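You operate a simulated robot arm through the tools that you are given. There is no shell and no other tool. Be economical: measure what you need, move in short steps, check, and stop when the job is done.

Carry out the task below with a simulated two-armed robot. There is one attempt and no reset: what you move stays moved.

JOB
Shut the air tap, bleed the hose and brake the air tank.
Fine: tap shut before you bleed; the large socket goes in the valves drawer, which ends shut.

The check looks at the end state, three seconds after you hand in, the way a careful person would. Anything else that was tipped, shoved, dropped, spilled or broken makes it a failure.

ROBOT AND FRAMES
Two 7-joint arms with three-finger grippers on one trunk, on a base that drives. Base frame: it is fixed to the floor where the robot stands at the start and does not move with it; the origin is under the middle of the robot, x ahead of it, y to its left, z up. Lengths are in mm, angles in rad, forces in N, time in s.
The left shoulder is at the start at [70, 146, 1273], the right one opposite. With the tool pointing down near the work surface each hand reaches from about 260 to 680 mm from the robot's upright axis, wherever it stands, measured 20 degrees to its own side. Places, roughly: air tap [400, -200, 1200]; bleed lever of the air post [400, -200, 1000]; brake lever of the air tank [200, -300, 600]; inside of the valves drawer [700, 0, 600]; large socket (5x5x4 cm) [1000, -100, 900]; valves drawer [700, 100, 600]; wheel [300, -800, 0]. Payload 2.2 kg a hand.
The tool frame of a hand sits at the grasp point between the pads (the TCP): z along the fingers, y along the line on which they close. The tips reach 28 mm beyond it. The gripper opens to 102 mm. The gripper's body begins 71 mm behind the TCP.
Orientation is that of the tool frame in the base frame, as a unit quaternion [x, y, z, w]. With the fingers straight down and closing along the base's y, the tool's x points along the base's -x, its y along +y and its z along -z.

CONTROLS
- The arms move only by the tool apply_moves. It takes "left_increments", "right_increments" or both (then of equal length, played together; a hand with none holds still); each is a list of rows, each a list of 7 numbers: the shift along the tool's x, y, z in units of 50 mm (1.0 is 50 mm), then the turn, a rotation vector about the tool's x, y, z in units of 4 degrees (1.0 is 4 degrees), then the finger opening in mm, from 0 to 102. In form: [[x, y, z, wx, wy, wz, gripper], ...]. A call has 1 to 10 rows; each row shifts and turns the commanded pose from where the row before left it, along the tool's axes as they then stand. A call with a number of a shift or a turn outside -1 to 1 is refused whole. Rows are played at 5 a second. More than 50 mm and 0.15 rad between two rows, or a gripper value outside its range, and nothing of the call is played. A pose out of reach is approached as far as the arm can. The call stops where the force on the tool passes 50 N (or 10 N more than at its start, if that is more) or the arm is blocked; 0.2 s more then pass. Each finger halts on what it meets, pressing with about 25 N; the grip force reading is that of the motor and also rises with nothing between the fingers. The clock runs only during rows and for 0.2 s after the last one: add rows that do not move to give the fingers time. It gives the time, the measured TCP pose, the force on the tool (base axes), the opening and the grip force at its end, in the units of the frame above (readings bear some noise), with the torque about the TCP (base axes, N m) and any sound that the robot's microphone picked up.
- Cameras (640 x 400 px; columns grow to the right, rows downward): "scene" is now at [129.1, -23, 1490.4]; the picture's right is [-0.29, -0.96, 0.00], its down [-0.65, 0.19, -0.73] and it looks along [0.70, -0.21, -0.68] (base axes); focal length 214 px, centre (320, 200). "left" rides on the left gripper at [72, 38, -86] in its tool frame; the picture's right is [-0.46, 0.89, 0.00], its down [-0.60, -0.32, -0.73] and it looks along [-0.65, -0.34, 0.68] (tool axes); focal length 256 px, centre (320, 200). "right" rides on the right gripper at [69, 44, -86] in its tool frame; the picture's right is [-0.53, 0.85, 0.00], its down [-0.58, -0.36, -0.73] and it looks along [-0.62, -0.39, 0.68] (tool axes); focal length 256 px, centre (320, 200). There is no depth. A picture from a camera that has moved, and an enlarged one, comes with that camera's place and axes in the base frame and with its lens.
- camera(camera): a new picture of that camera. No time passes.
- slide_trunk(by): slides the trunk up (or, below 0, down) by that many mm; the arms and the scene camera ride with it, the base frame stays. It gives what a move gives, with no picture.
- steer(legs): drives the robot by 1 to 6 legs, each [ahead, left, turn to the left] in mm, mm and rad, along the robot's own axes; the way and the turn of a leg run together, so that a leg with both is an arc; at most 1500 mm and 3.142 rad a leg. The arms and the cameras ride along, it lands a little off, and it stops where it bumps. It gives what a move gives.
- head_to(pan, tilt): turns the head with the scene camera to pan (to the left, within 1.501 rad either way) and tilt (down, from -0.506 to 1.204), counted from straight ahead of the robot. It gives what a move gives.
- inspect(camera, box): a new picture of the part [left, top, right, bottom] of that camera's present view, enlarged. No time passes.
- hand_in(): hands the job in; it is judged then, once.

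Go step by step. Nothing tells you exact positions but the pictures and the camera data: compare them with the known pose of the tool, close in by small moves and look again before you grip or let go. The budget is 120 turns and 108 pictures, counting those below and the enlarged ones. Unless the task says otherwise, let go and move clear before handing in.

The tools are called by a JSON object that holds its "fn" and its "kwargs". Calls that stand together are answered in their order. apply_moves: Moves the arms, as the interface text tells. Its arguments: {"type":"object","properties":{"left_increments":{"type":"array","items":{"type":"array","items":{"type":"number"}}},"right_increments":{"type":"array","items":{"type":"array","items":{"type":"number"}}}},"required":[]} The other tools are called the same way: slide_trunk (by) slides the trunk up or down; steer (legs) drives the base; head_to (pan, tilt) turns the head that bears the scene camera; camera (camera) takes a picture; inspect (camera, box) takes an enlarged picture of a part of a camera's view; hand_in () hands the job in.

At the start:

```text
t: 0.0
left_ee_pos: [411.1, 39.9, 1403.8]
left_tool_rot: [-0.001, 1.0, 0.0, 0.0]
left_contact_force: [0.2, -0.6, -0.6]
left_torque: [-0.03, -0.01, -0.02]
left_width: 101.8
left_finger_force: 0.0
right_ee_pos: [342.2, -233.1, 1446.1]
right_tool_rot: [0.001, 1.0, 0.0, 0.0]
right_contact_force: [0.5, 0.7, -0.1]
right_torque: [-0.01, 0.0, 0.03]
right_width: 102.2
right_finger_force: 0.1
trunk travel left (down, up): [-811.0, 129.0]
robot x, y, heading: [-0.7, -1.5, 0.006]
head pan, tilt: [-0.291, 0.745]
```

scene: 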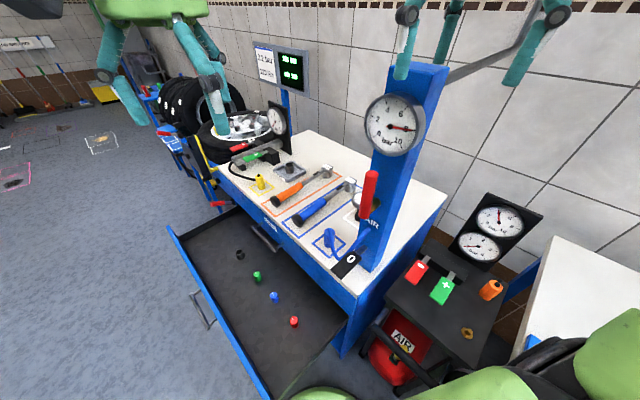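
right: 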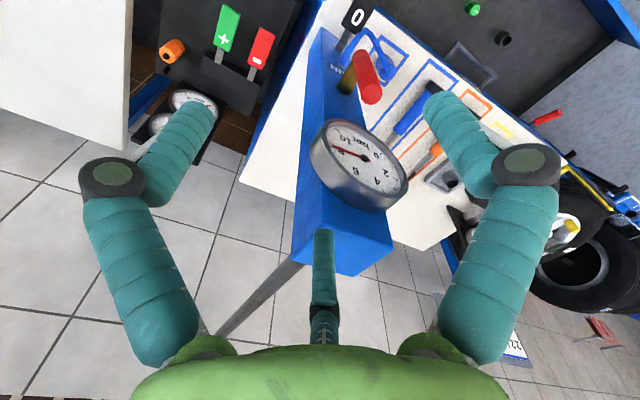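
left: 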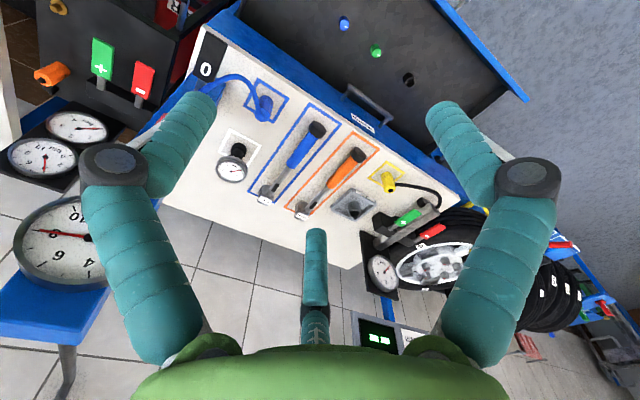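

I see the blue air post with gauge and red tap handle, a black "0" lever under it, an open drawer and a red air tank on the right. I'll enlarge those parts first.

{"fn": "inspect", "kwargs": {"camera": "scene", "box": [300, 60, 480, 290]}}

{"fn": "inspect", "kwargs": {"camera": "scene", "box": [330, 230, 530, 400]}}

{"fn": "inspect", "kwargs": {"camera": "scene", "box": [210, 90, 380, 260]}}

```text
1.74 times, centred on (390, 175) of scene
camera zoom: at [129.1, -23.0, 1490.4], right [-0.29, -0.96, 0.0], down [-0.65, 0.19, -0.73], along [0.7, -0.21, -0.68], focal length 373 px, centre (198, 244)
```

zoom: 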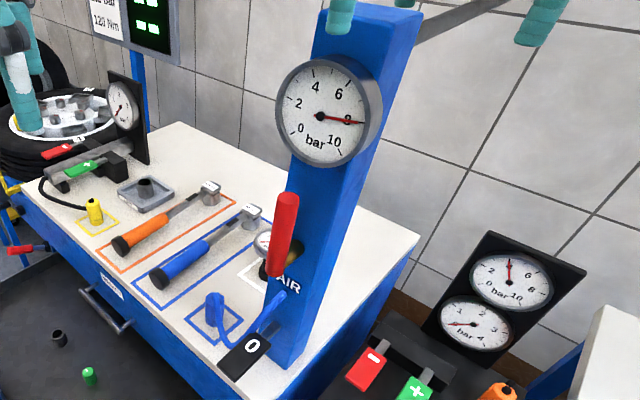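

```text
2.35 times, centred on (430, 315) of scene
camera zoom: at [129.1, -23.0, 1490.4], right [-0.29, -0.96, 0.0], down [-0.65, 0.19, -0.73], along [0.7, -0.21, -0.68], focal length 505 px, centre (61, -71)
```

zoom: 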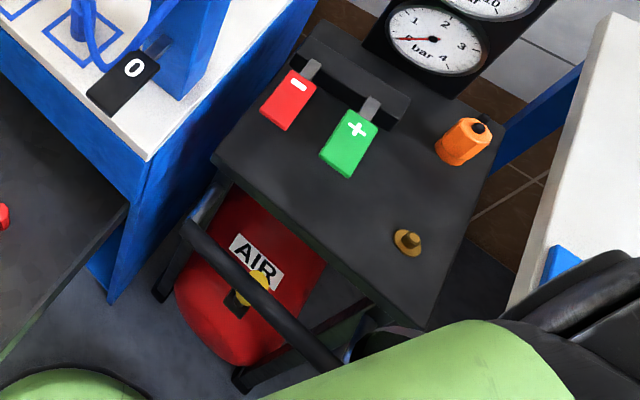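

```text
2.35 times, centred on (295, 175) of scene
camera zoom: at [129.1, -23.0, 1490.4], right [-0.29, -0.96, 0.0], down [-0.65, 0.19, -0.73], along [0.7, -0.21, -0.68], focal length 505 px, centre (379, 259)
```

zoom: 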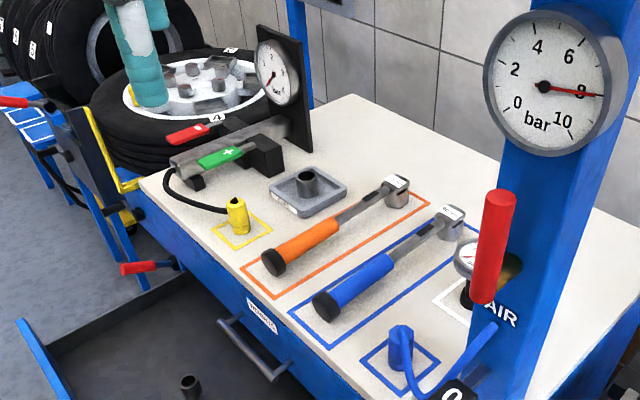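

{"fn": "inspect", "kwargs": {"camera": "scene", "box": [250, 200, 300, 260]}}

{"fn": "head_to", "kwargs": {"pan": -0.5, "tilt": 1.15}}

{"fn": "camera", "kwargs": {"camera": "scene"}}

```text
6.67 times, centred on (275, 230) of scene
camera zoom: at [129.1, -23.0, 1490.4], right [-0.29, -0.96, 0.0], down [-0.65, 0.19, -0.73], along [0.7, -0.21, -0.68], focal length 1430 px, centre (620, 0)
```

zoom: 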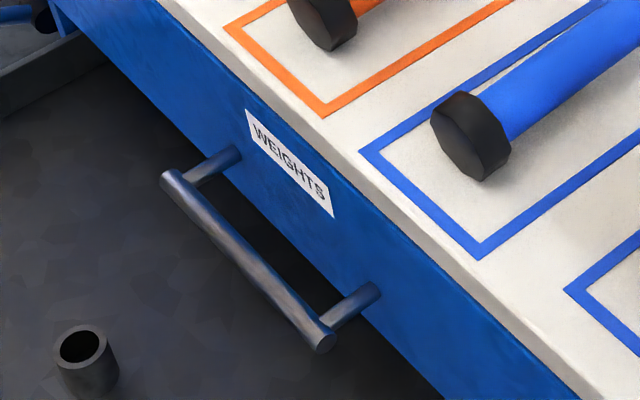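

```text
t: 0.9
left_ee_pos: [412.0, 40.2, 1403.0]
left_tool_rot: [-0.001, 1.0, 0.001, 0.0]
left_contact_force: [-0.5, 0.5, 0.9]
left_torque: [0.01, 0.0, 0.0]
left_width: 101.9
left_finger_force: 0.0
right_ee_pos: [343.3, -230.8, 1447.4]
right_tool_rot: [0.001, 1.0, 0.001, 0.0]
right_contact_force: [-0.5, 0.1, 0.7]
right_torque: [-0.06, -0.01, -0.01]
right_width: 102.0
right_finger_force: 0.1
trunk travel left (down, up): [-811.0, 129.0]
robot x, y, heading: [1.4, 2.6, 0.004]
head pan, tilt: [-0.499, 1.15]
```

```text
100 pictures are left
camera scene: at [101.9, -27.7, 1461.2], right [-0.48, -0.88, 0.0], down [-0.8, 0.44, -0.41], along [0.36, -0.2, -0.91], focal length 214 px, centre (320, 200)
```

scene: 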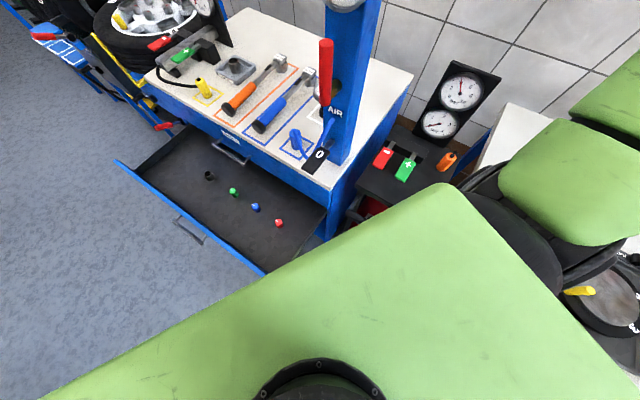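

{"fn": "inspect", "kwargs": {"camera": "right", "box": [280, 0, 440, 110]}}

{"fn": "head_to", "kwargs": {"pan": -0.5, "tilt": 0.6}}

{"fn": "inspect", "kwargs": {"camera": "scene", "box": [220, 60, 460, 360]}}

{"fn": "camera", "kwargs": {"camera": "scene"}}

```text
3.64 times, centred on (360, 55) of right
camera zoom: at [275.1, -186.8, 1534.6], right [0.54, 0.84, 0.0], down [0.58, -0.37, 0.73], along [0.62, -0.39, -0.68], focal length 931 px, centre (174, 727)
```

zoom: 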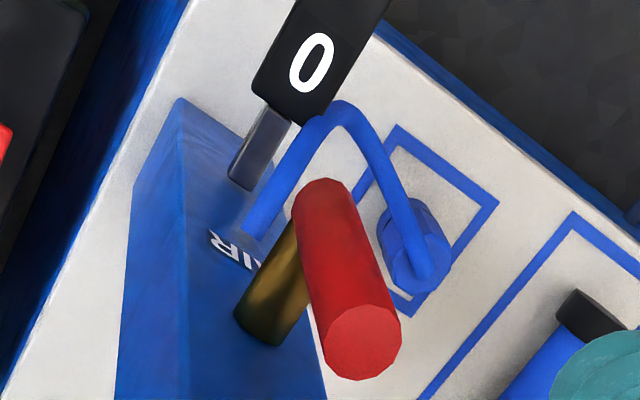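

```text
t: 1.8
left_ee_pos: [411.9, 40.8, 1404.4]
left_tool_rot: [0.001, 1.0, 0.0, 0.0]
left_contact_force: [-0.8, 0.1, 0.4]
left_torque: [-0.03, 0.04, -0.02]
left_width: 101.9
left_finger_force: 0.0
right_ee_pos: [342.9, -231.4, 1446.9]
right_tool_rot: [0.001, 1.0, 0.0, 0.001]
right_contact_force: [0.3, 0.2, -0.1]
right_torque: [-0.01, 0.01, 0.0]
right_width: 101.8
right_finger_force: 0.0
trunk travel left (down, up): [-811.0, 129.0]
robot x, y, heading: [1.4, 1.7, 0.004]
head pan, tilt: [-0.499, 0.6]
```

```text
1.33 times, centred on (340, 210) of scene
camera zoom: at [127.0, -41.5, 1502.8], right [-0.48, -0.88, 0.0], down [-0.5, 0.27, -0.82], along [0.72, -0.39, -0.57], focal length 286 px, centre (293, 187)
```

zoom: 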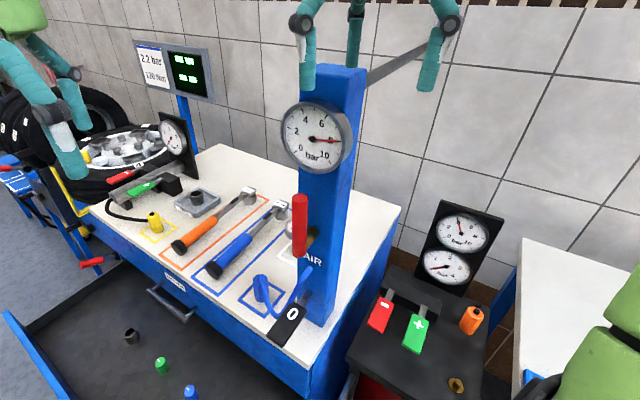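

```text
97 pictures are left
camera scene: at [127.0, -41.5, 1502.8], right [-0.48, -0.88, 0.0], down [-0.5, 0.27, -0.82], along [0.72, -0.39, -0.57], focal length 214 px, centre (320, 200)
```

scene: 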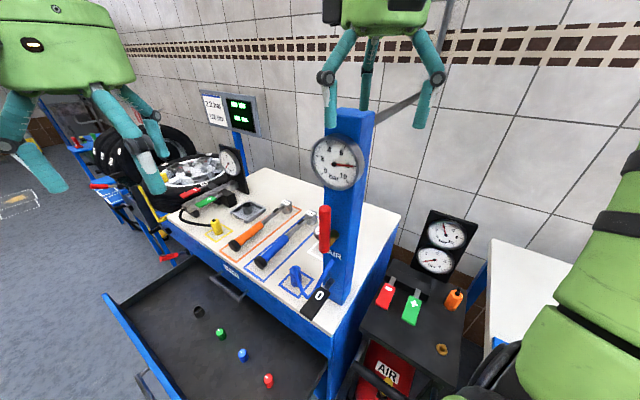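

The tap handle stands vertical at about (404, -203), z 1150–1268, 48 mm off the post's front, which faces about (-0.5, 0.87). I'll close the right hand and turn it 60° so its thin side is toward the post, then push the handle over clockwise.

{"fn": "apply_moves", "kwargs": {"right_increments": [[0, 0, 0, 0, 0, 1, 50], [0, 0, 0, 0, 0, 1, 0], [0, 0, 0, 0, 0, 1, 0], [0, 0, 0, 0, 0, 1, 0], [0, 0, 0, 0, 0, 1, 0], [0, 0, 0, 0, 0, 1, 0], [0, 0, 0, 0, 0, 1, 0], [0, 0, 0, 0, 0, 1, 0], [0, 0, 0, 0, 0, 1, 0], [0, 0, 0, 0, 0, 1, 0]]}}

{"fn": "apply_moves", "kwargs": {"right_increments": [[0, 0, 0, 0, 0, 1, 0], [0, 0, 0, 0, 0, 1, 0], [0, 0, 0, 0, 0, 1, 0], [0, 0, 0, 0, 0, 1, 0], [0, 0, 0, 0, 0, 1, 0], [0, 0, 0, 0, 0, 0, 0]]}}

{"fn": "camera", "kwargs": {"camera": "right"}}

{"fn": "camera", "kwargs": {"camera": "scene"}}

```text
t: 4.0
left_ee_pos: [410.9, 40.0, 1403.9]
left_tool_rot: [0.0, 1.0, 0.0, 0.0]
left_contact_force: [0.1, 0.4, 0.6]
left_torque: [0.04, 0.01, 0.01]
left_width: 101.9
left_finger_force: 0.1
right_ee_pos: [342.6, -231.3, 1445.9]
right_tool_rot: [0.344, 0.939, 0.001, 0.001]
right_contact_force: [-0.5, 0.5, -1.2]
right_torque: [0.0, -0.01, -0.03]
right_width: 2.2
right_finger_force: 24.6
trunk travel left (down, up): [-811.0, 129.0]
robot x, y, heading: [-0.5, 1.6, -0.0]
head pan, tilt: [-0.499, 0.6]
```

```text
t: 5.4
left_ee_pos: [410.8, 40.2, 1403.9]
left_tool_rot: [0.001, 1.0, 0.0, 0.001]
left_contact_force: [-1.0, 0.7, 0.5]
left_torque: [-0.01, 0.01, 0.01]
left_width: 102.1
left_finger_force: 0.2
right_ee_pos: [344.1, -231.8, 1446.5]
right_tool_rot: [0.5, 0.866, 0.0, 0.0]
right_contact_force: [0.3, 0.7, 0.4]
right_torque: [-0.01, 0.01, 0.03]
right_width: 2.1
right_finger_force: 25.1
trunk travel left (down, up): [-811.0, 129.0]
robot x, y, heading: [1.2, -2.7, 0.001]
head pan, tilt: [-0.499, 0.6]
```

```text
96 pictures are left
camera right: at [347.4, -149.1, 1534.8], right [1.0, -0.04, 0.0], down [-0.03, -0.68, 0.73], along [-0.03, -0.73, -0.68], focal length 256 px, centre (320, 200)
```

right: 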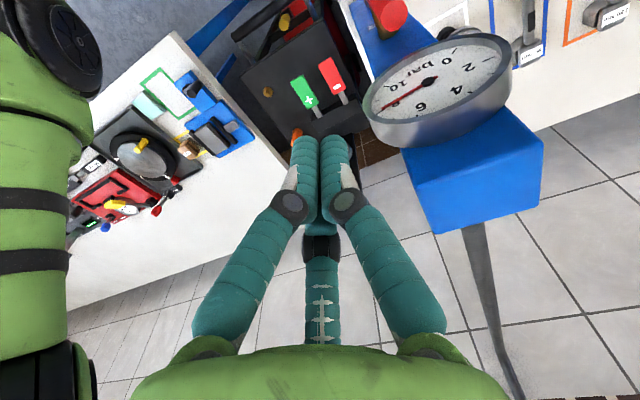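

```text
95 pictures are left
camera scene: at [127.1, -41.5, 1502.9], right [-0.48, -0.88, 0.0], down [-0.5, 0.27, -0.83], along [0.72, -0.4, -0.56], focal length 214 px, centre (320, 200)
```

scene: 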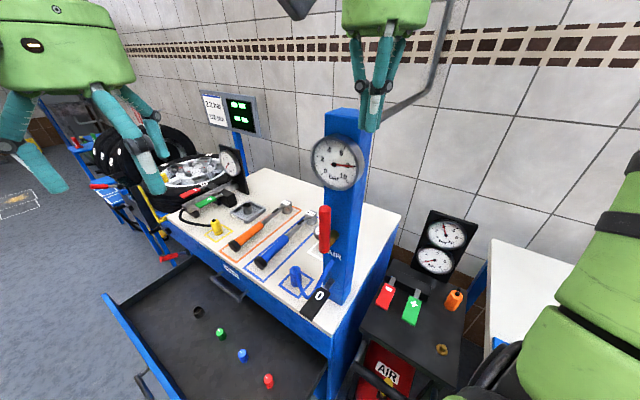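

{"fn": "apply_moves", "kwargs": {"right_increments": [[0, 0.7, 0, 0, 0, 0, 0], [0, 0.7, 0, 0, 0, 0, 0], [0, 0.66, 0, 0, 0, 0, 0], [0, 0, 0.9, 0, 0, 0, 0], [0, 0, 0.9, 0, 0, 0, 0], [0, 0, 0, 0, 0, 0, 0]]}}

{"fn": "camera", "kwargs": {"camera": "right"}}

{"fn": "inspect", "kwargs": {"camera": "scene", "box": [260, 80, 440, 260]}}

```text
t: 6.7
left_ee_pos: [410.8, 40.6, 1404.6]
left_tool_rot: [0.0, 1.0, -0.001, 0.001]
left_contact_force: [0.5, 0.3, 0.1]
left_torque: [0.0, -0.01, -0.01]
left_width: 102.0
left_finger_force: 0.1
right_ee_pos: [414.7, -194.9, 1335.9]
right_tool_rot: [0.5, 0.866, 0.013, 0.017]
right_contact_force: [-3.1, 0.8, 8.1]
right_torque: [-0.43, -0.53, -0.07]
right_width: 2.2
right_finger_force: 24.7
right hand out of reach, approached as far as the arm can: row 1, 2, 3
trunk travel left (down, up): [-811.0, 129.0]
robot x, y, heading: [-0.0, -0.8, -0.001]
head pan, tilt: [-0.499, 0.6]
stopped in row 6 (right hand): the force on the tool passed its limit at 65 N (the readings are from after the stop); the commanded pose is now the measured one
```

```text
94 pictures are left
camera right: at [415.1, -112.7, 1424.4], right [1.0, -0.04, 0.04], down [-0.06, -0.69, 0.73], along [0.0, -0.73, -0.69], focal length 256 px, centre (320, 200)
```

right: 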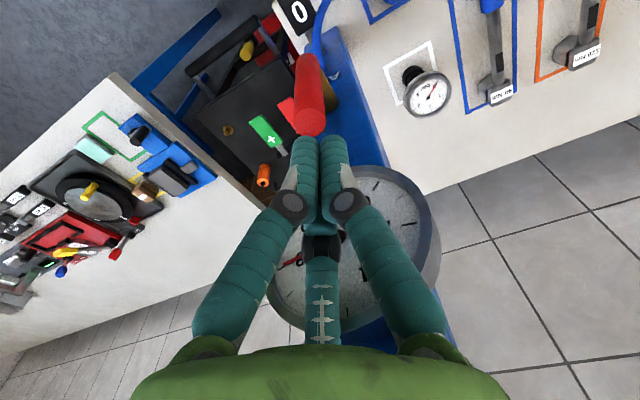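

```text
2.22 times, centred on (350, 170) of scene
camera zoom: at [125.1, -40.9, 1503.1], right [-0.48, -0.88, 0.0], down [-0.49, 0.27, -0.83], along [0.73, -0.4, -0.56], focal length 477 px, centre (253, 267)
```

zoom: 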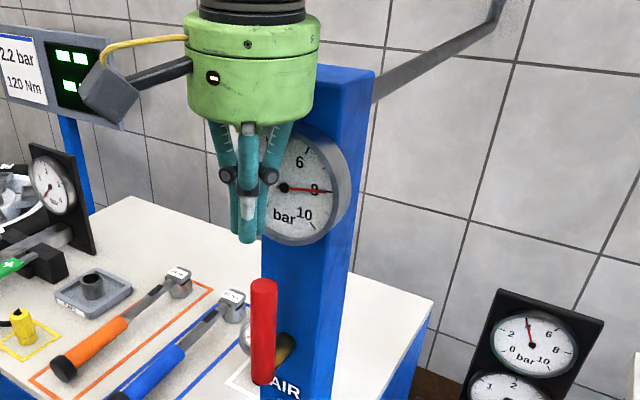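

The push was blocked with the hand about over the handle, perhaps touching the gauge rim. I'll back off upward and outward, then raise the trunk for reach.

{"fn": "apply_moves", "kwargs": {"right_increments": [[0, 0, -0.3, 0, 0, 0, 0], [0.4, 0, 0, 0, 0, 0, 0], [0, 0, 0, 0, 0, 0, 0]]}}

{"fn": "slide_trunk", "kwargs": {"by": 110}}

{"fn": "camera", "kwargs": {"camera": "right"}}

{"fn": "inspect", "kwargs": {"camera": "scene", "box": [260, 80, 440, 320]}}

```text
t: 7.5
left_ee_pos: [411.4, 40.0, 1404.1]
left_tool_rot: [0.0, 1.0, 0.001, 0.0]
left_contact_force: [-0.8, -0.4, -0.1]
left_torque: [-0.01, -0.03, -0.01]
left_width: 102.1
left_finger_force: 0.0
right_ee_pos: [405.2, -179.0, 1348.5]
right_tool_rot: [0.5, 0.866, 0.012, 0.016]
right_contact_force: [0.0, 0.5, 0.8]
right_torque: [0.02, 0.0, -0.01]
right_width: 2.1
right_finger_force: 24.9
trunk travel left (down, up): [-811.0, 129.0]
robot x, y, heading: [-0.7, 0.4, 0.004]
head pan, tilt: [-0.499, 0.6]
```

```text
t: 8.9
left_ee_pos: [413.1, 41.0, 1513.8]
left_tool_rot: [0.0, 1.0, 0.0, 0.0]
left_contact_force: [-1.0, 0.0, 0.6]
left_torque: [-0.02, -0.02, 0.0]
left_width: 102.2
left_finger_force: 0.1
right_ee_pos: [404.5, -179.2, 1459.0]
right_tool_rot: [0.5, 0.866, 0.012, 0.016]
right_contact_force: [0.5, -0.1, 0.7]
right_torque: [0.01, -0.01, -0.02]
right_width: 2.1
right_finger_force: 24.8
trunk travel left (down, up): [-921.0, 19.0]
robot x, y, heading: [-1.2, -2.1, -0.001]
head pan, tilt: [-0.499, 0.6]
```

```text
92 pictures are left
camera right: at [406.6, -96.8, 1546.8], right [1.0, -0.04, 0.04], down [-0.06, -0.69, 0.73], along [0.0, -0.73, -0.69], focal length 256 px, centre (320, 200)
```

right: 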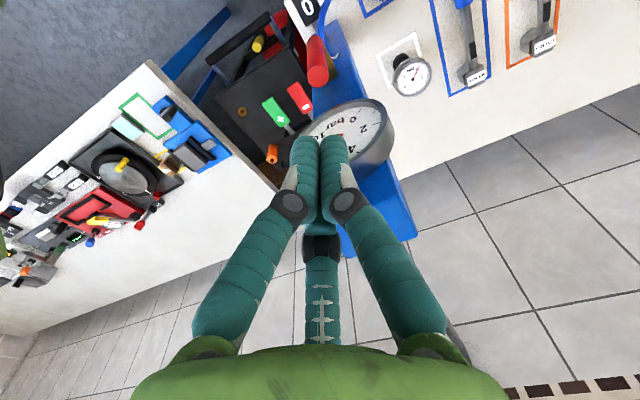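

```text
1.67 times, centred on (350, 200) of scene
camera zoom: at [127.4, -41.8, 1612.8], right [-0.48, -0.88, 0.0], down [-0.5, 0.27, -0.82], along [0.72, -0.39, -0.57], focal length 358 px, centre (270, 200)
```

zoom: 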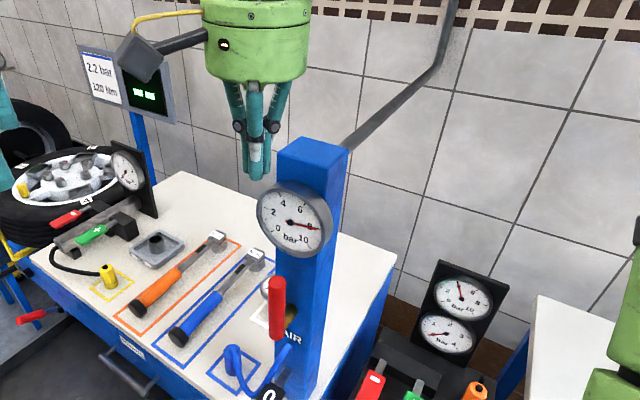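

The post top is about z 1422, and the palm likely touched it. I'll tilt the hand 40° so the palm stays clear of the post while the fingers reach in.

{"fn": "apply_moves", "kwargs": {"right_increments": [[0, 0.25, 0, 0, -1, 0, 0], [0, 0.25, 0, 0, -1, 0, 0], [0, 0.2, 0, 0, -1, 0, 0], [0, 0, 0, 0, -1, 0, 0], [0, 0, 0, 0, -1, 0, 0], [0, 0, 0, 0, -1, 0, 0], [0, 0, 0, 0, -1, 0, 0], [0, 0, 0, 0, -1, 0, 0], [0, 0, 0, 0, -1, 0, 0], [0, 0, 0, 0, -1, 0, 0]]}}

{"fn": "camera", "kwargs": {"camera": "right"}}

```text
t: 11.1
left_ee_pos: [412.6, 39.0, 1513.5]
left_tool_rot: [0.0, 1.0, -0.001, 0.0]
left_contact_force: [-0.3, -0.1, -0.1]
left_torque: [-0.01, -0.04, -0.01]
left_width: 102.0
left_finger_force: 0.2
right_ee_pos: [416.5, -211.3, 1440.9]
right_tool_rot: [0.474, 0.808, -0.159, 0.311]
right_contact_force: [0.0, 0.4, -0.4]
right_torque: [0.02, -0.01, -0.01]
right_width: 2.1
right_finger_force: 25.3
right hand out of reach, approached as far as the arm can: row 3, 4, 5, 6, 7, 8, 9, 10
trunk travel left (down, up): [-921.0, 19.0]
robot x, y, heading: [-0.6, 4.2, -0.002]
head pan, tilt: [-0.499, 0.6]
```

```text
90 pictures are left
camera right: at [399.4, -95.1, 1464.3], right [0.92, 0.07, 0.38], down [-0.37, -0.16, 0.92], along [0.12, -0.98, -0.13], focal length 256 px, centre (320, 200)
```

right: 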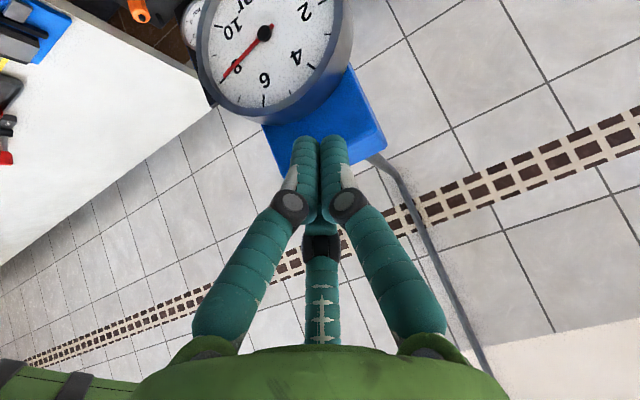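

{"fn": "apply_moves", "kwargs": {"right_increments": [[0.6, 0, -0.5, 0, 0, 0, 0], [0.6, 0, 0.4, 0, 0, 0, 0], [0.6, 0, 0.75, 0, 0, 0, 0], [0, 0, 0, 0, 0, 0, 0]]}}

{"fn": "camera", "kwargs": {"camera": "right"}}

```text
t: 12.1
left_ee_pos: [410.2, 41.2, 1513.5]
left_tool_rot: [0.0, 1.0, 0.001, 0.0]
left_contact_force: [0.3, 0.2, -0.2]
left_torque: [0.02, -0.01, -0.01]
left_width: 102.1
left_finger_force: 0.1
right_ee_pos: [394.5, -197.3, 1353.3]
right_tool_rot: [0.474, 0.808, -0.16, 0.311]
right_contact_force: [-0.3, -0.1, 0.0]
right_torque: [0.02, -0.03, 0.0]
right_width: 2.0
right_finger_force: 24.7
right hand out of reach, approached as far as the arm can: row 1
trunk travel left (down, up): [-921.0, 19.0]
robot x, y, heading: [2.2, -2.1, 0.001]
head pan, tilt: [-0.499, 0.6]
```

```text
89 pictures are left
camera right: at [378.8, -80.8, 1377.7], right [0.92, 0.06, 0.38], down [-0.37, -0.16, 0.92], along [0.12, -0.98, -0.13], focal length 256 px, centre (320, 200)
```

right: 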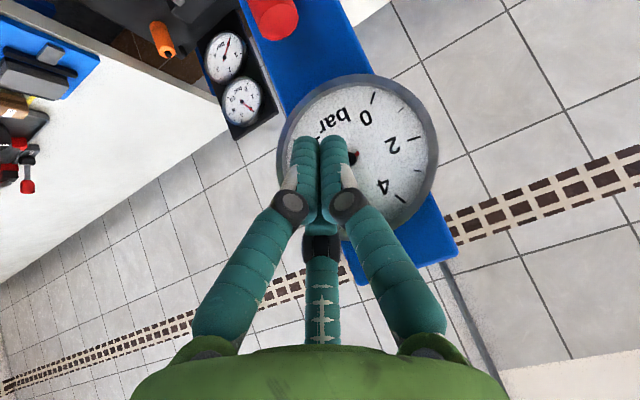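

Orientation is now as wanted (41° tilt, pads along the post face). Next I move sideways past the handle and go down beside it.

{"fn": "apply_moves", "kwargs": {"right_increments": [[0, 0.5, 0, 0, 0, 0, 0], [0, 0.48, 0, 0, 0, 0, 0], [0.45, 0, 0.52, 0, 0, 0, 0], [0.45, 0, 0.52, 0, 0, 0, 0], [0.45, 0, 0.52, 0, 0, 0, 0], [0, 0, 0, 0, 0, 0, 0]]}}

{"fn": "camera", "kwargs": {"camera": "right"}}

{"fn": "inspect", "kwargs": {"camera": "scene", "box": [260, 80, 440, 320]}}

```text
t: 13.3
left_ee_pos: [410.4, 43.9, 1514.7]
left_tool_rot: [-0.001, 1.0, -0.002, 0.0]
left_contact_force: [0.3, 0.4, 0.0]
left_torque: [0.01, 0.01, 0.01]
left_width: 102.4
left_finger_force: 0.0
right_ee_pos: [423.3, -193.8, 1287.2]
right_tool_rot: [0.477, 0.802, -0.15, 0.326]
right_contact_force: [-7.6, 11.0, 13.1]
right_torque: [0.49, 0.18, -0.07]
right_width: 2.2
right_finger_force: 24.7
right hand out of reach, approached as far as the arm can: row 1, 2, 5
trunk travel left (down, up): [-921.0, 19.0]
robot x, y, heading: [1.9, 3.3, -0.002]
head pan, tilt: [-0.499, 0.6]
stopped in row 5 (right hand): the force on the tool passed its limit at 70 N (the readings are from after the stop); the commanded pose is now the measured one
```

```text
88 pictures are left
camera right: at [406.8, -77.6, 1310.4], right [0.91, 0.07, 0.42], down [-0.4, -0.16, 0.9], along [0.13, -0.98, -0.12], focal length 256 px, centre (320, 200)
```

right: 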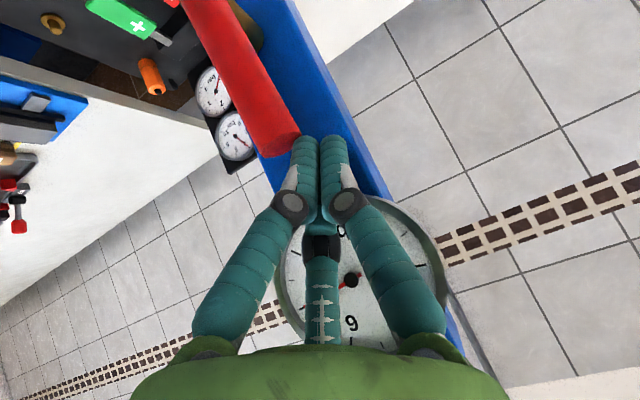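

```text
1.67 times, centred on (350, 200) of scene
camera zoom: at [124.5, -37.2, 1613.1], right [-0.48, -0.88, 0.0], down [-0.49, 0.27, -0.83], along [0.73, -0.4, -0.56], focal length 358 px, centre (270, 200)
```

zoom: 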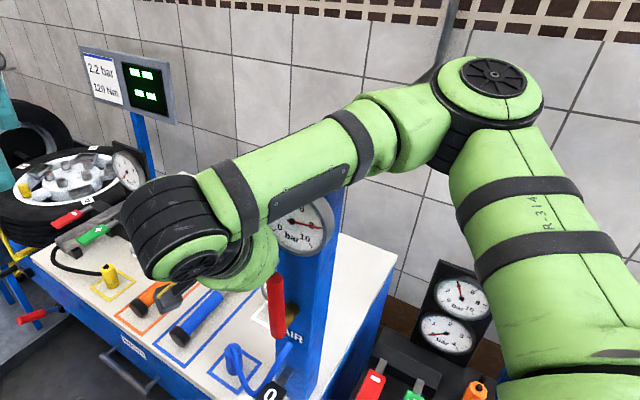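

The tip landed on top of the handle because the right arm can't reach far enough to the left side. I'll retreat the right hand to the right and use the left hand, which comes from the better side.

{"fn": "apply_moves", "kwargs": {"right_increments": [[0, 0, -0.8, 0, 0, 0, 0], [0, -1, 0, 0, 0, 0, 0], [0, -1, 0, 0, 0, 0, 0], [0, -1, 0, 0, 0, 0, 0], [0, -1, 0, 0, 0, 0, 0], [0, 0, 0, 0, 0, 0, 0]]}}

{"fn": "apply_moves", "kwargs": {"left_increments": [[0, 0, 0.6, 0, 0, 1, 50], [0, 0, 0.6, 0, 0, 1, 0], [0, 0, 0.6, 0, 0, 1, 0], [0, 0, 0, 0, 0, 1, 0], [0, 0, 0, 0, 0, 1, 0], [0, 0, 0, 0, 0, 1, 0], [0, 0, 0, 0, 0, 1, 0], [0, 0, 0, 0, 0, 1, 0], [0, 0, 0, 0, 0, 1, 0], [0, 0, 0, 0, 0, 1, 0]]}}

{"fn": "apply_moves", "kwargs": {"left_increments": [[0, 0, 0, 0, 0, 1, 0], [0, 0, 0, 0, 0, 1, 0], [0, 0, 0, 0, 0, 1, 0], [0, 0, 0, 0, 0, 1, 0], [0, 0, 0, 0, 0, 1, 0], [0, 0, 0, 0, -1, 0, 0], [0, 0, 0, 0, -1, 0, 0], [0, 0, 0, 0, -1, 0, 0], [0, 0, 0, 0, -1, 0, 0], [0, 0, 0, 0, -1, 0, 0]]}}

{"fn": "camera", "kwargs": {"camera": "scene"}}

```text
t: 14.7
left_ee_pos: [409.4, 39.8, 1514.4]
left_tool_rot: [0.0, 1.0, -0.001, 0.001]
left_contact_force: [-1.3, 0.5, -0.2]
left_torque: [0.01, -0.01, -0.02]
left_width: 102.1
left_finger_force: 0.0
right_ee_pos: [328.5, -253.9, 1357.7]
right_tool_rot: [0.477, 0.803, -0.15, 0.324]
right_contact_force: [-0.4, 0.7, 0.6]
right_torque: [-0.02, -0.02, -0.02]
right_width: 2.0
right_finger_force: 25.0
right hand out of reach, approached as far as the arm can: row 1, 3, 4, 5
trunk travel left (down, up): [-921.0, 19.0]
robot x, y, heading: [1.5, 2.8, 0.0]
head pan, tilt: [-0.499, 0.6]
```

```text
t: 16.9
left_ee_pos: [412.5, 40.0, 1424.8]
left_tool_rot: [0.343, 0.939, -0.001, 0.0]
left_contact_force: [0.4, 0.3, 0.1]
left_torque: [0.01, -0.02, -0.03]
left_width: 2.0
left_finger_force: 25.0
right_ee_pos: [330.8, -252.7, 1357.2]
right_tool_rot: [0.477, 0.803, -0.151, 0.324]
right_contact_force: [-0.4, -0.9, -0.8]
right_torque: [0.0, 0.01, -0.01]
right_width: 2.3
right_finger_force: 24.6
trunk travel left (down, up): [-921.0, 19.0]
robot x, y, heading: [-1.4, 1.5, -0.0]
head pan, tilt: [-0.499, 0.6]
```

```text
t: 19.1
left_ee_pos: [411.8, 41.7, 1423.4]
left_tool_rot: [0.492, 0.853, -0.088, 0.151]
left_contact_force: [-0.5, 1.3, -0.3]
left_torque: [-0.01, 0.0, -0.01]
left_width: 2.0
left_finger_force: 25.2
right_ee_pos: [330.3, -252.8, 1357.9]
right_tool_rot: [0.477, 0.802, -0.151, 0.325]
right_contact_force: [0.4, -0.7, 0.1]
right_torque: [0.0, -0.02, -0.03]
right_width: 2.0
right_finger_force: 25.0
trunk travel left (down, up): [-921.0, 19.0]
robot x, y, heading: [-0.8, -1.3, -0.001]
head pan, tilt: [-0.499, 0.6]
```

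```text
86 pictures are left
camera scene: at [127.2, -40.4, 1612.9], right [-0.48, -0.88, 0.0], down [-0.5, 0.27, -0.83], along [0.72, -0.4, -0.56], focal length 214 px, centre (320, 200)
```

scene: 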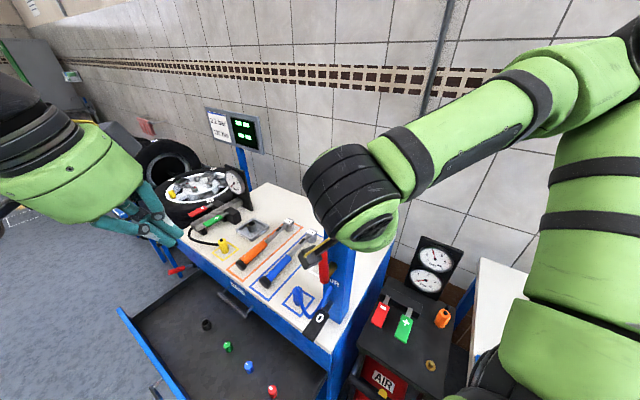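

{"fn": "apply_moves", "kwargs": {"right_increments": [[-0.58, -0.8, -0.33, 0, 1, 0, 0], [-0.58, -0.8, -0.33, 0, 1, 0, 0], [0, 0, 0, 0, 1, 0, 0], [0, 0, 0, 0, 1, 0, 0], [0, 0, 0, 0, 1, 0, 0], [0, 0, 0, 0, 1, 0, 0], [0, 0, 0, 0, 1, 0, 0], [0, 0, 0, 0, 1, 0, 0], [0, 0, 0, 0, 1, 0, 0], [0, 0, 0, 0, 1, 0, 0]]}}

{"fn": "apply_moves", "kwargs": {"right_increments": [[0, 0, 0, 0, 0, -1, 0], [0, 0, 0, 0, 0, -1, 0], [0, 0, 0, 0, 0, -1, 0], [0, 0, 0, 0, 0, -1, 0], [0, 0, 0, 0, 0, -1, 0], [0, 0, 0, 0, 0, -1, 0], [0, 0, 0, 0, 0, -1, 0], [0, 0, 0, 0, 0, -1, 0], [0, 0, 0, 0, 0, -1, 0], [0, 0, 0, 0, 0, -1, 0]], "left_increments": [[0, 0, 0, 0, -1, 0, 0], [0, 0, 0, 0, -1, 0, 0], [0, 0, 0, 0, -1, 0, 0], [0, 0, 0, 0, -1, 0, 0], [0, 0, 0, 0, -1, 0, 0], [0, 0, 0, 0, 0, 0, 0], [0, 0, 0, 0, 0, 0, 0], [0, 0, 0, 0, 0, 0, 0], [0, 0, 0, 0, 0, 0, 0], [0, 0, 0, 0, 0, 0, 0]]}}

{"fn": "camera", "kwargs": {"camera": "scene"}}

{"fn": "camera", "kwargs": {"camera": "left"}}

```text
refused: row 1 steps farther than a row can; nothing moved
```

```text
t: 21.3
left_ee_pos: [412.4, 41.1, 1423.7]
left_tool_rot: [0.469, 0.814, -0.171, 0.298]
left_contact_force: [0.8, -0.6, -0.8]
left_torque: [0.02, -0.02, 0.01]
left_width: 1.9
left_finger_force: 25.3
right_ee_pos: [331.2, -255.2, 1358.3]
right_tool_rot: [0.174, 0.917, -0.252, 0.254]
right_contact_force: [-0.7, -0.4, 0.1]
right_torque: [0.01, 0.02, -0.04]
right_width: 2.2
right_finger_force: 25.6
trunk travel left (down, up): [-921.0, 19.0]
robot x, y, heading: [2.3, -0.4, 0.0]
head pan, tilt: [-0.499, 0.6]
```

```text
85 pictures are left
camera scene: at [127.3, -41.8, 1612.9], right [-0.48, -0.88, 0.0], down [-0.5, 0.27, -0.83], along [0.72, -0.39, -0.56], focal length 214 px, centre (320, 200)
```

scene: 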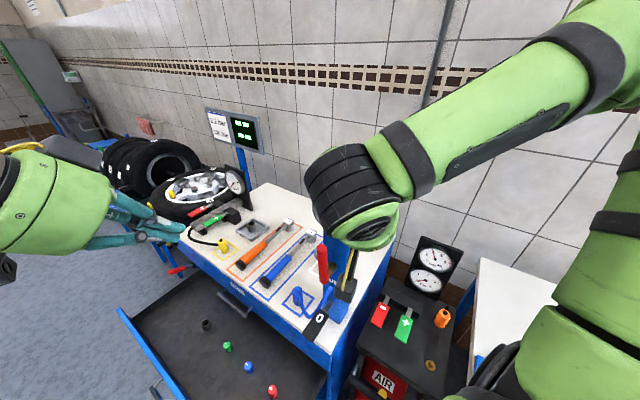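

```text
84 pictures are left
camera left: at [389.5, 153.7, 1443.7], right [0.94, 0.13, 0.3], down [-0.28, -0.15, 0.95], along [0.17, -0.98, -0.11], focal length 256 px, centre (320, 200)
```

left: 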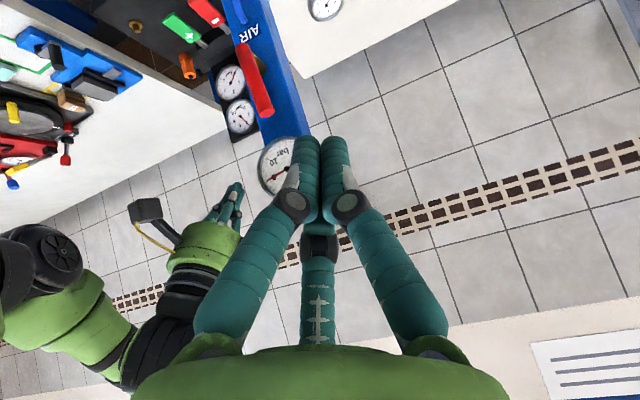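

{"fn": "apply_moves", "kwargs": {"right_increments": [[0.13, -0.78, -0.38, 0, 0, 0, 0], [0.13, -0.78, -0.38, 0, 0, 0, 0], [0.13, -0.78, -0.38, 0, 0, 0, 0], [0, 0, 0, 0, 0, 0, 0]]}}

{"fn": "apply_moves", "kwargs": {"left_increments": [[-0.117, -0.297, 0.88, 0, 0, 0, 0], [-0.117, -0.297, 0.88, 0, 0, 0, 0], [-0.117, -0.297, 0.88, 0, 0, 0, 0], [-0.117, -0.297, 0.88, 0, 0, 0, 0], [-0.117, -0.297, 0.88, 0, 0, 0, 0], [0, 0, 0, 0, 0, 0, 0]]}}

{"fn": "camera", "kwargs": {"camera": "scene"}}

{"fn": "camera", "kwargs": {"camera": "left"}}

```text
t: 22.3
left_ee_pos: [414.0, 39.9, 1422.2]
left_tool_rot: [0.469, 0.815, -0.171, 0.295]
left_contact_force: [-0.2, 0.0, -0.1]
left_torque: [0.02, 0.02, -0.02]
left_width: 2.1
left_finger_force: 24.7
right_ee_pos: [250.8, -312.8, 1439.6]
right_tool_rot: [0.174, 0.918, -0.252, 0.252]
right_contact_force: [-0.1, -0.3, 0.1]
right_torque: [-0.02, -0.02, -0.03]
right_width: 2.1
right_finger_force: 25.1
right hand out of reach, approached as far as the arm can: row 1
trunk travel left (down, up): [-921.0, 19.0]
robot x, y, heading: [-0.2, -5.4, 0.001]
head pan, tilt: [-0.499, 0.6]
```

```text
t: 23.7
left_ee_pos: [428.5, -137.4, 1271.6]
left_tool_rot: [0.469, 0.814, -0.17, 0.296]
left_contact_force: [-0.8, 1.2, -0.4]
left_torque: [0.01, -0.01, -0.02]
left_width: 2.1
left_finger_force: 24.9
right_ee_pos: [248.0, -310.9, 1440.8]
right_tool_rot: [0.174, 0.917, -0.252, 0.254]
right_contact_force: [0.7, 0.1, -0.3]
right_torque: [0.02, 0.01, -0.02]
right_width: 2.0
right_finger_force: 25.2
trunk travel left (down, up): [-921.0, 19.0]
robot x, y, heading: [1.6, 1.5, 0.001]
head pan, tilt: [-0.499, 0.6]
```

```text
83 pictures are left
camera scene: at [127.5, -41.0, 1612.9], right [-0.48, -0.88, 0.0], down [-0.5, 0.27, -0.83], along [0.72, -0.4, -0.56], focal length 214 px, centre (320, 200)
```

scene: 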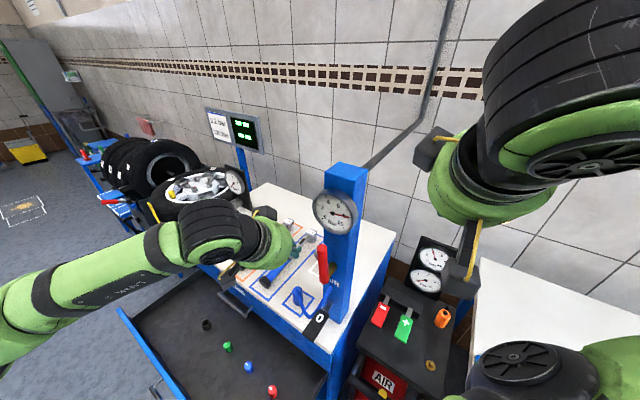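

```text
82 pictures are left
camera left: at [407.1, -24.5, 1291.7], right [0.94, 0.14, 0.3], down [-0.28, -0.15, 0.95], along [0.17, -0.98, -0.11], focal length 256 px, centre (320, 200)
```

left: 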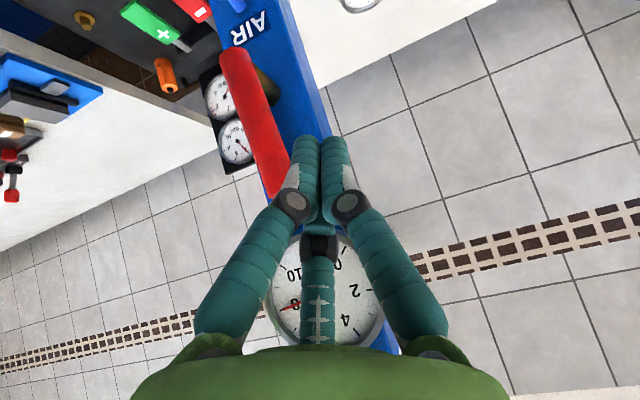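

{"fn": "apply_moves", "kwargs": {"left_increments": [[-0.1, -0.2, 0.85, 0, 0, 0, 0], [0, 0, 0, 0, 0, 0, 0]]}}

{"fn": "camera", "kwargs": {"camera": "left"}}

{"fn": "inspect", "kwargs": {"camera": "scene", "box": [260, 160, 400, 320]}}

```text
t: 24.3
left_ee_pos: [436.2, -170.6, 1241.2]
left_tool_rot: [0.47, 0.814, -0.171, 0.296]
left_contact_force: [0.2, -0.7, -0.1]
left_torque: [0.0, 0.0, -0.01]
left_width: 2.0
left_finger_force: 24.6
right_ee_pos: [249.0, -312.6, 1441.0]
right_tool_rot: [0.174, 0.917, -0.252, 0.254]
right_contact_force: [0.3, -0.2, 0.3]
right_torque: [0.0, -0.02, -0.02]
right_width: 2.1
right_finger_force: 25.0
trunk travel left (down, up): [-921.0, 19.0]
robot x, y, heading: [-0.3, 1.5, -0.001]
head pan, tilt: [-0.499, 0.6]
```

```text
81 pictures are left
camera left: at [414.3, -56.3, 1262.4], right [0.94, 0.14, 0.3], down [-0.28, -0.15, 0.95], along [0.17, -0.98, -0.11], focal length 256 px, centre (320, 200)
```

left: 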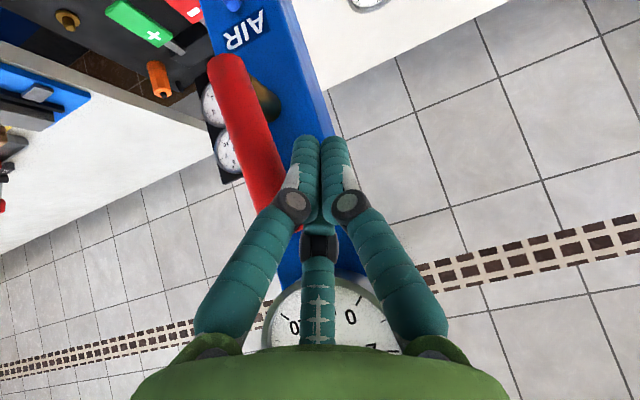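

```text
2.50 times, centred on (330, 240) of scene
camera zoom: at [127.8, -42.5, 1612.8], right [-0.48, -0.88, 0.0], down [-0.5, 0.27, -0.82], along [0.72, -0.39, -0.57], focal length 536 px, centre (295, 100)
```

zoom: 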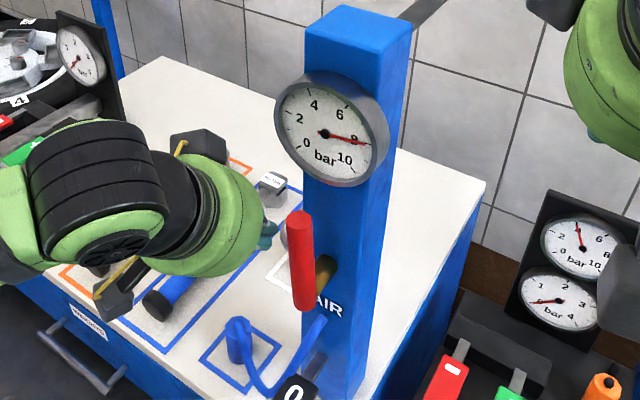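

{"fn": "apply_moves", "kwargs": {"left_increments": [[0, -0.4, 0, 0, 0, 0, 0], [0, -0.4, 0, 0, 0, 0, 0], [0, 0, 0, 0, 0, 0, 0]]}}

{"fn": "inspect", "kwargs": {"camera": "scene", "box": [260, 160, 400, 320]}}

```text
t: 25.1
left_ee_pos: [417.4, -176.3, 1242.3]
left_tool_rot: [0.46, 0.819, -0.165, 0.301]
left_contact_force: [33.1, 22.8, 8.1]
left_torque: [-0.15, -0.78, 0.89]
left_width: 2.1
left_finger_force: 24.3
right_ee_pos: [257.6, -303.1, 1441.3]
right_tool_rot: [0.172, 0.917, -0.256, 0.253]
right_contact_force: [-0.8, -0.5, 0.7]
right_torque: [0.02, -0.06, 0.03]
right_width: 2.1
right_finger_force: 24.5
trunk travel left (down, up): [-921.0, 19.0]
robot x, y, heading: [1.9, 0.3, 0.003]
head pan, tilt: [-0.499, 0.6]
```

```text
2.50 times, centred on (330, 240) of scene
camera zoom: at [137.1, -32.6, 1612.4], right [-0.48, -0.88, 0.01], down [-0.5, 0.27, -0.82], along [0.72, -0.4, -0.57], focal length 536 px, centre (295, 100)
```

zoom: 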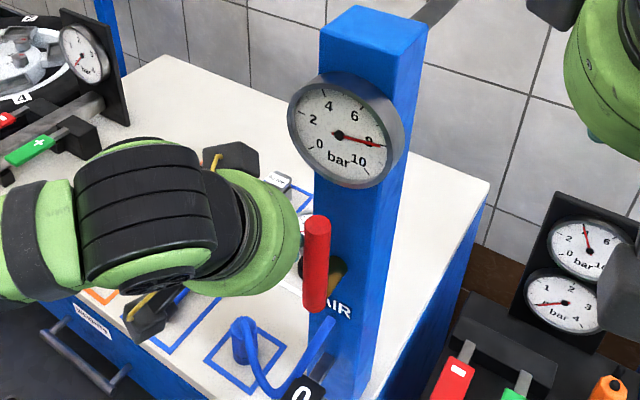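

The handle doesn't yield in this direction (about 40 N, the base even shifted), so it's at its stop. I'll go around the front and push from the other side.

{"fn": "apply_moves", "kwargs": {"left_increments": [[0, 0.4, 0, 0, 0, 0, 0], [0, 0, -0.9, 0, 0, 0, 0], [0, 0, -0.9, 0, 0, 0, 0], [0, -0.8, 0, 0, 0, 0, 0], [0, -0.8, 0, 0, 0, 0, 0], [0, 0, 0, 0, 0, 0, 0]]}}

{"fn": "camera", "kwargs": {"camera": "left"}}

{"fn": "camera", "kwargs": {"camera": "scene"}}

```text
t: 26.5
left_ee_pos: [321.2, -166.6, 1313.9]
left_tool_rot: [0.469, 0.814, -0.172, 0.296]
left_contact_force: [-0.4, 0.3, 0.7]
left_torque: [-0.02, -0.01, 0.0]
left_width: 2.5
left_finger_force: 24.6
right_ee_pos: [247.9, -310.0, 1441.8]
right_tool_rot: [0.174, 0.917, -0.253, 0.254]
right_contact_force: [0.0, 1.1, 0.5]
right_torque: [-0.04, 0.02, 0.02]
right_width: 2.0
right_finger_force: 24.4
trunk travel left (down, up): [-921.0, 19.0]
robot x, y, heading: [-1.7, 1.2, -0.001]
head pan, tilt: [-0.499, 0.6]
```

```text
78 pictures are left
camera left: at [298.0, -53.5, 1333.6], right [0.94, 0.14, 0.3], down [-0.28, -0.15, 0.95], along [0.17, -0.98, -0.11], focal length 256 px, centre (320, 200)
```

left: 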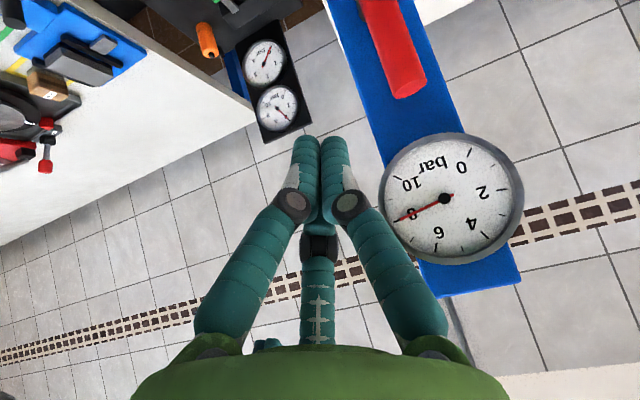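

```text
77 pictures are left
camera scene: at [127.0, -38.9, 1613.0], right [-0.48, -0.88, 0.0], down [-0.5, 0.27, -0.83], along [0.72, -0.4, -0.56], focal length 214 px, centre (320, 200)
```

scene: 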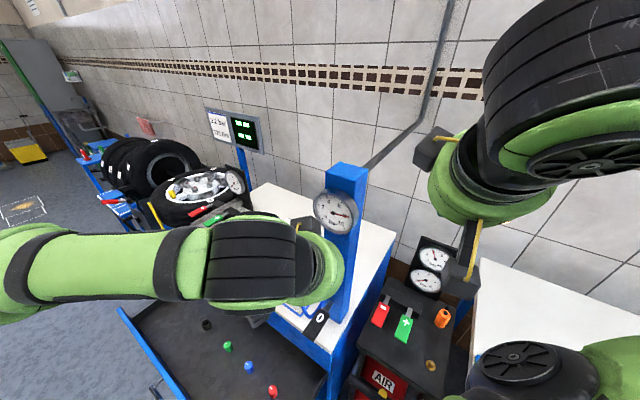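

{"fn": "apply_moves", "kwargs": {"left_increments": [[0, 0, 0.9, 0, 0, 0, 0], [0, 0, 0.9, 0, 0, 0, 0], [0, 0.4, 0, 0, 0, 0, 0], [0, 0.4, 0, 0, 0, 0, 0], [0, 0.3, 0, 0, 0, 0, 0], [0, 0, 0, 0, 0, 0, 0]]}}

{"fn": "camera", "kwargs": {"camera": "left"}}

```text
t: 27.9
left_ee_pos: [399.4, -193.1, 1244.9]
left_tool_rot: [0.47, 0.814, -0.17, 0.296]
left_contact_force: [-1.1, -1.0, -0.5]
left_torque: [-0.04, 0.04, -0.01]
left_width: 2.0
left_finger_force: 25.0
right_ee_pos: [248.1, -312.5, 1440.0]
right_tool_rot: [0.174, 0.917, -0.252, 0.255]
right_contact_force: [0.2, 0.2, -0.9]
right_torque: [0.04, 0.0, 0.02]
right_width: 2.0
right_finger_force: 25.1
trunk travel left (down, up): [-921.0, 19.0]
robot x, y, heading: [2.7, -2.6, -0.003]
head pan, tilt: [-0.499, 0.6]
```

```text
76 pictures are left
camera left: at [376.5, -78.8, 1265.4], right [0.94, 0.13, 0.3], down [-0.28, -0.15, 0.95], along [0.17, -0.98, -0.11], focal length 256 px, centre (320, 200)
```

left: 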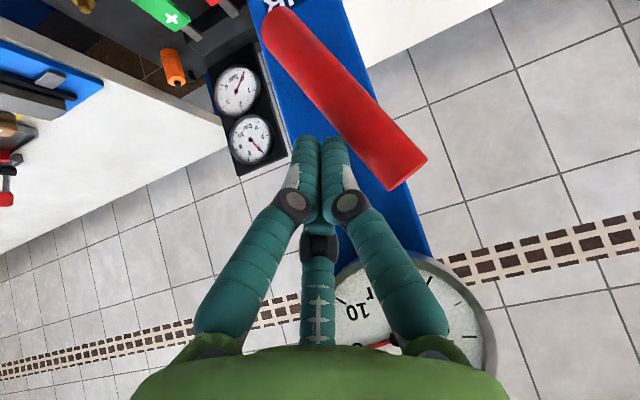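

{"fn": "apply_moves", "kwargs": {"left_increments": [[0, 0.45, 0, 0, 0, 0, 0], [0, 0.45, 0, 0, 0, 0, 0], [0.22, 0.3, 0.26, 0, 0, 0, 0], [0.22, 0.1, 0.26, 0, 0, 0, 0], [0.22, 0, 0.26, 0, 0, 0, 0], [0, 0, 0, 0, 0, 0, 0]]}}

{"fn": "camera", "kwargs": {"camera": "left"}}

{"fn": "inspect", "kwargs": {"camera": "scene", "box": [260, 160, 400, 320]}}

```text
t: 29.3
left_ee_pos: [452.8, -160.8, 1193.1]
left_tool_rot: [0.471, 0.813, -0.171, 0.296]
left_contact_force: [0.1, 1.6, 1.1]
left_torque: [0.08, -0.07, 0.09]
left_width: 2.2
left_finger_force: 25.0
right_ee_pos: [247.7, -311.5, 1441.2]
right_tool_rot: [0.174, 0.917, -0.252, 0.255]
right_contact_force: [-0.1, -0.1, -0.1]
right_torque: [0.01, -0.08, 0.07]
right_width: 2.2
right_finger_force: 25.2
trunk travel left (down, up): [-921.0, 19.0]
robot x, y, heading: [3.0, 1.6, -0.003]
head pan, tilt: [-0.499, 0.6]
```

```text
75 pictures are left
camera left: at [431.2, -47.1, 1212.5], right [0.94, 0.13, 0.3], down [-0.28, -0.15, 0.95], along [0.17, -0.98, -0.11], focal length 256 px, centre (320, 200)
```

left: 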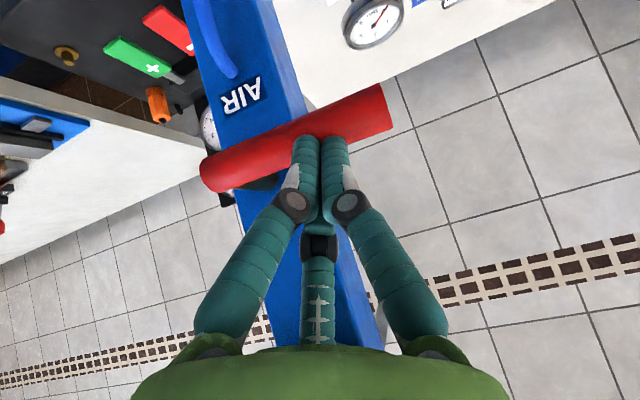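

```text
2.50 times, centred on (330, 240) of scene
camera zoom: at [127.0, -41.3, 1612.9], right [-0.48, -0.88, 0.0], down [-0.5, 0.27, -0.83], along [0.72, -0.39, -0.56], focal length 536 px, centre (295, 100)
```

zoom: 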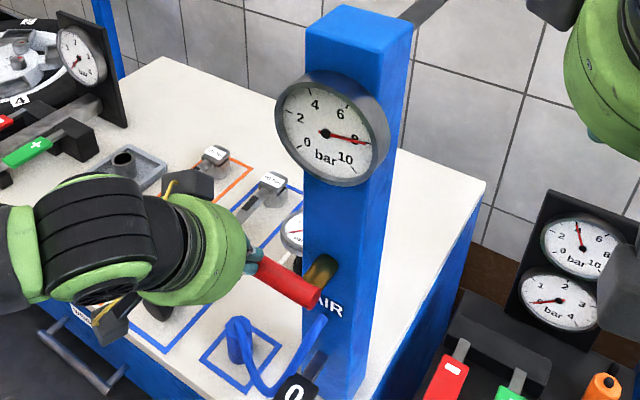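

{"fn": "apply_moves", "kwargs": {"left_increments": [[0.13, 0, 0.155, 0, 0, 0, 0], [0.08, 0, 0.09, 0, 0, 0, 0], [0, 0, 0, 0, 0, 0, 0]]}}

{"fn": "camera", "kwargs": {"camera": "left"}}

{"fn": "inspect", "kwargs": {"camera": "scene", "box": [260, 160, 400, 320]}}

```text
t: 30.1
left_ee_pos: [450.9, -156.1, 1185.1]
left_tool_rot: [0.469, 0.811, -0.175, 0.303]
left_contact_force: [-3.5, 15.1, 37.3]
left_torque: [-0.62, -0.06, -0.16]
left_width: 2.2
left_finger_force: 24.8
right_ee_pos: [242.1, -304.6, 1445.1]
right_tool_rot: [0.174, 0.916, -0.255, 0.257]
right_contact_force: [-0.9, 0.2, 0.3]
right_torque: [-0.03, 0.04, 0.03]
right_width: 2.0
right_finger_force: 24.8
trunk travel left (down, up): [-921.0, 19.0]
robot x, y, heading: [4.1, -1.0, 0.0]
head pan, tilt: [-0.499, 0.6]
```

```text
73 pictures are left
camera left: at [427.0, -42.2, 1203.6], right [0.94, 0.14, 0.31], down [-0.29, -0.14, 0.95], along [0.17, -0.98, -0.09], focal length 256 px, centre (320, 200)
```

left: 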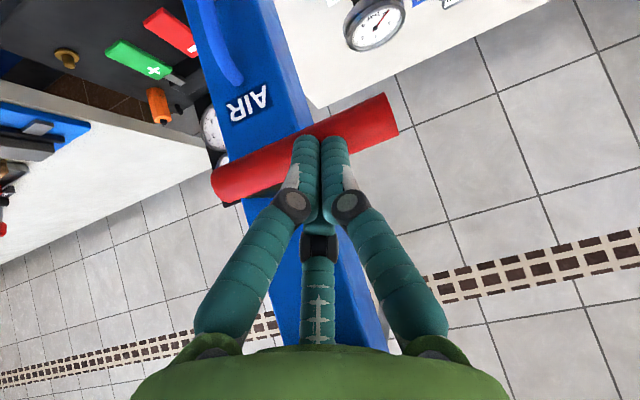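

```text
2.50 times, centred on (330, 240) of scene
camera zoom: at [119.8, -33.4, 1614.0], right [-0.48, -0.88, 0.0], down [-0.49, 0.27, -0.83], along [0.73, -0.4, -0.56], focal length 536 px, centre (295, 100)
```

zoom: 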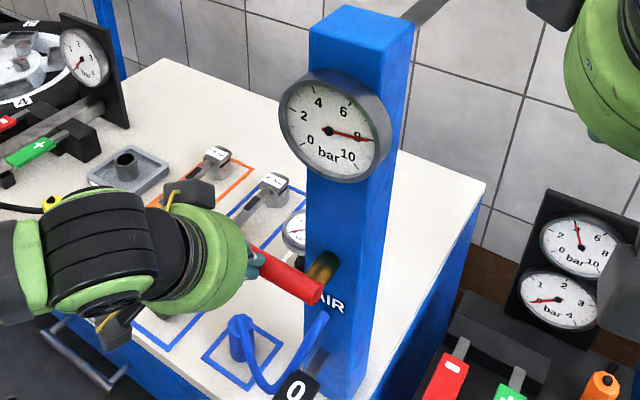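

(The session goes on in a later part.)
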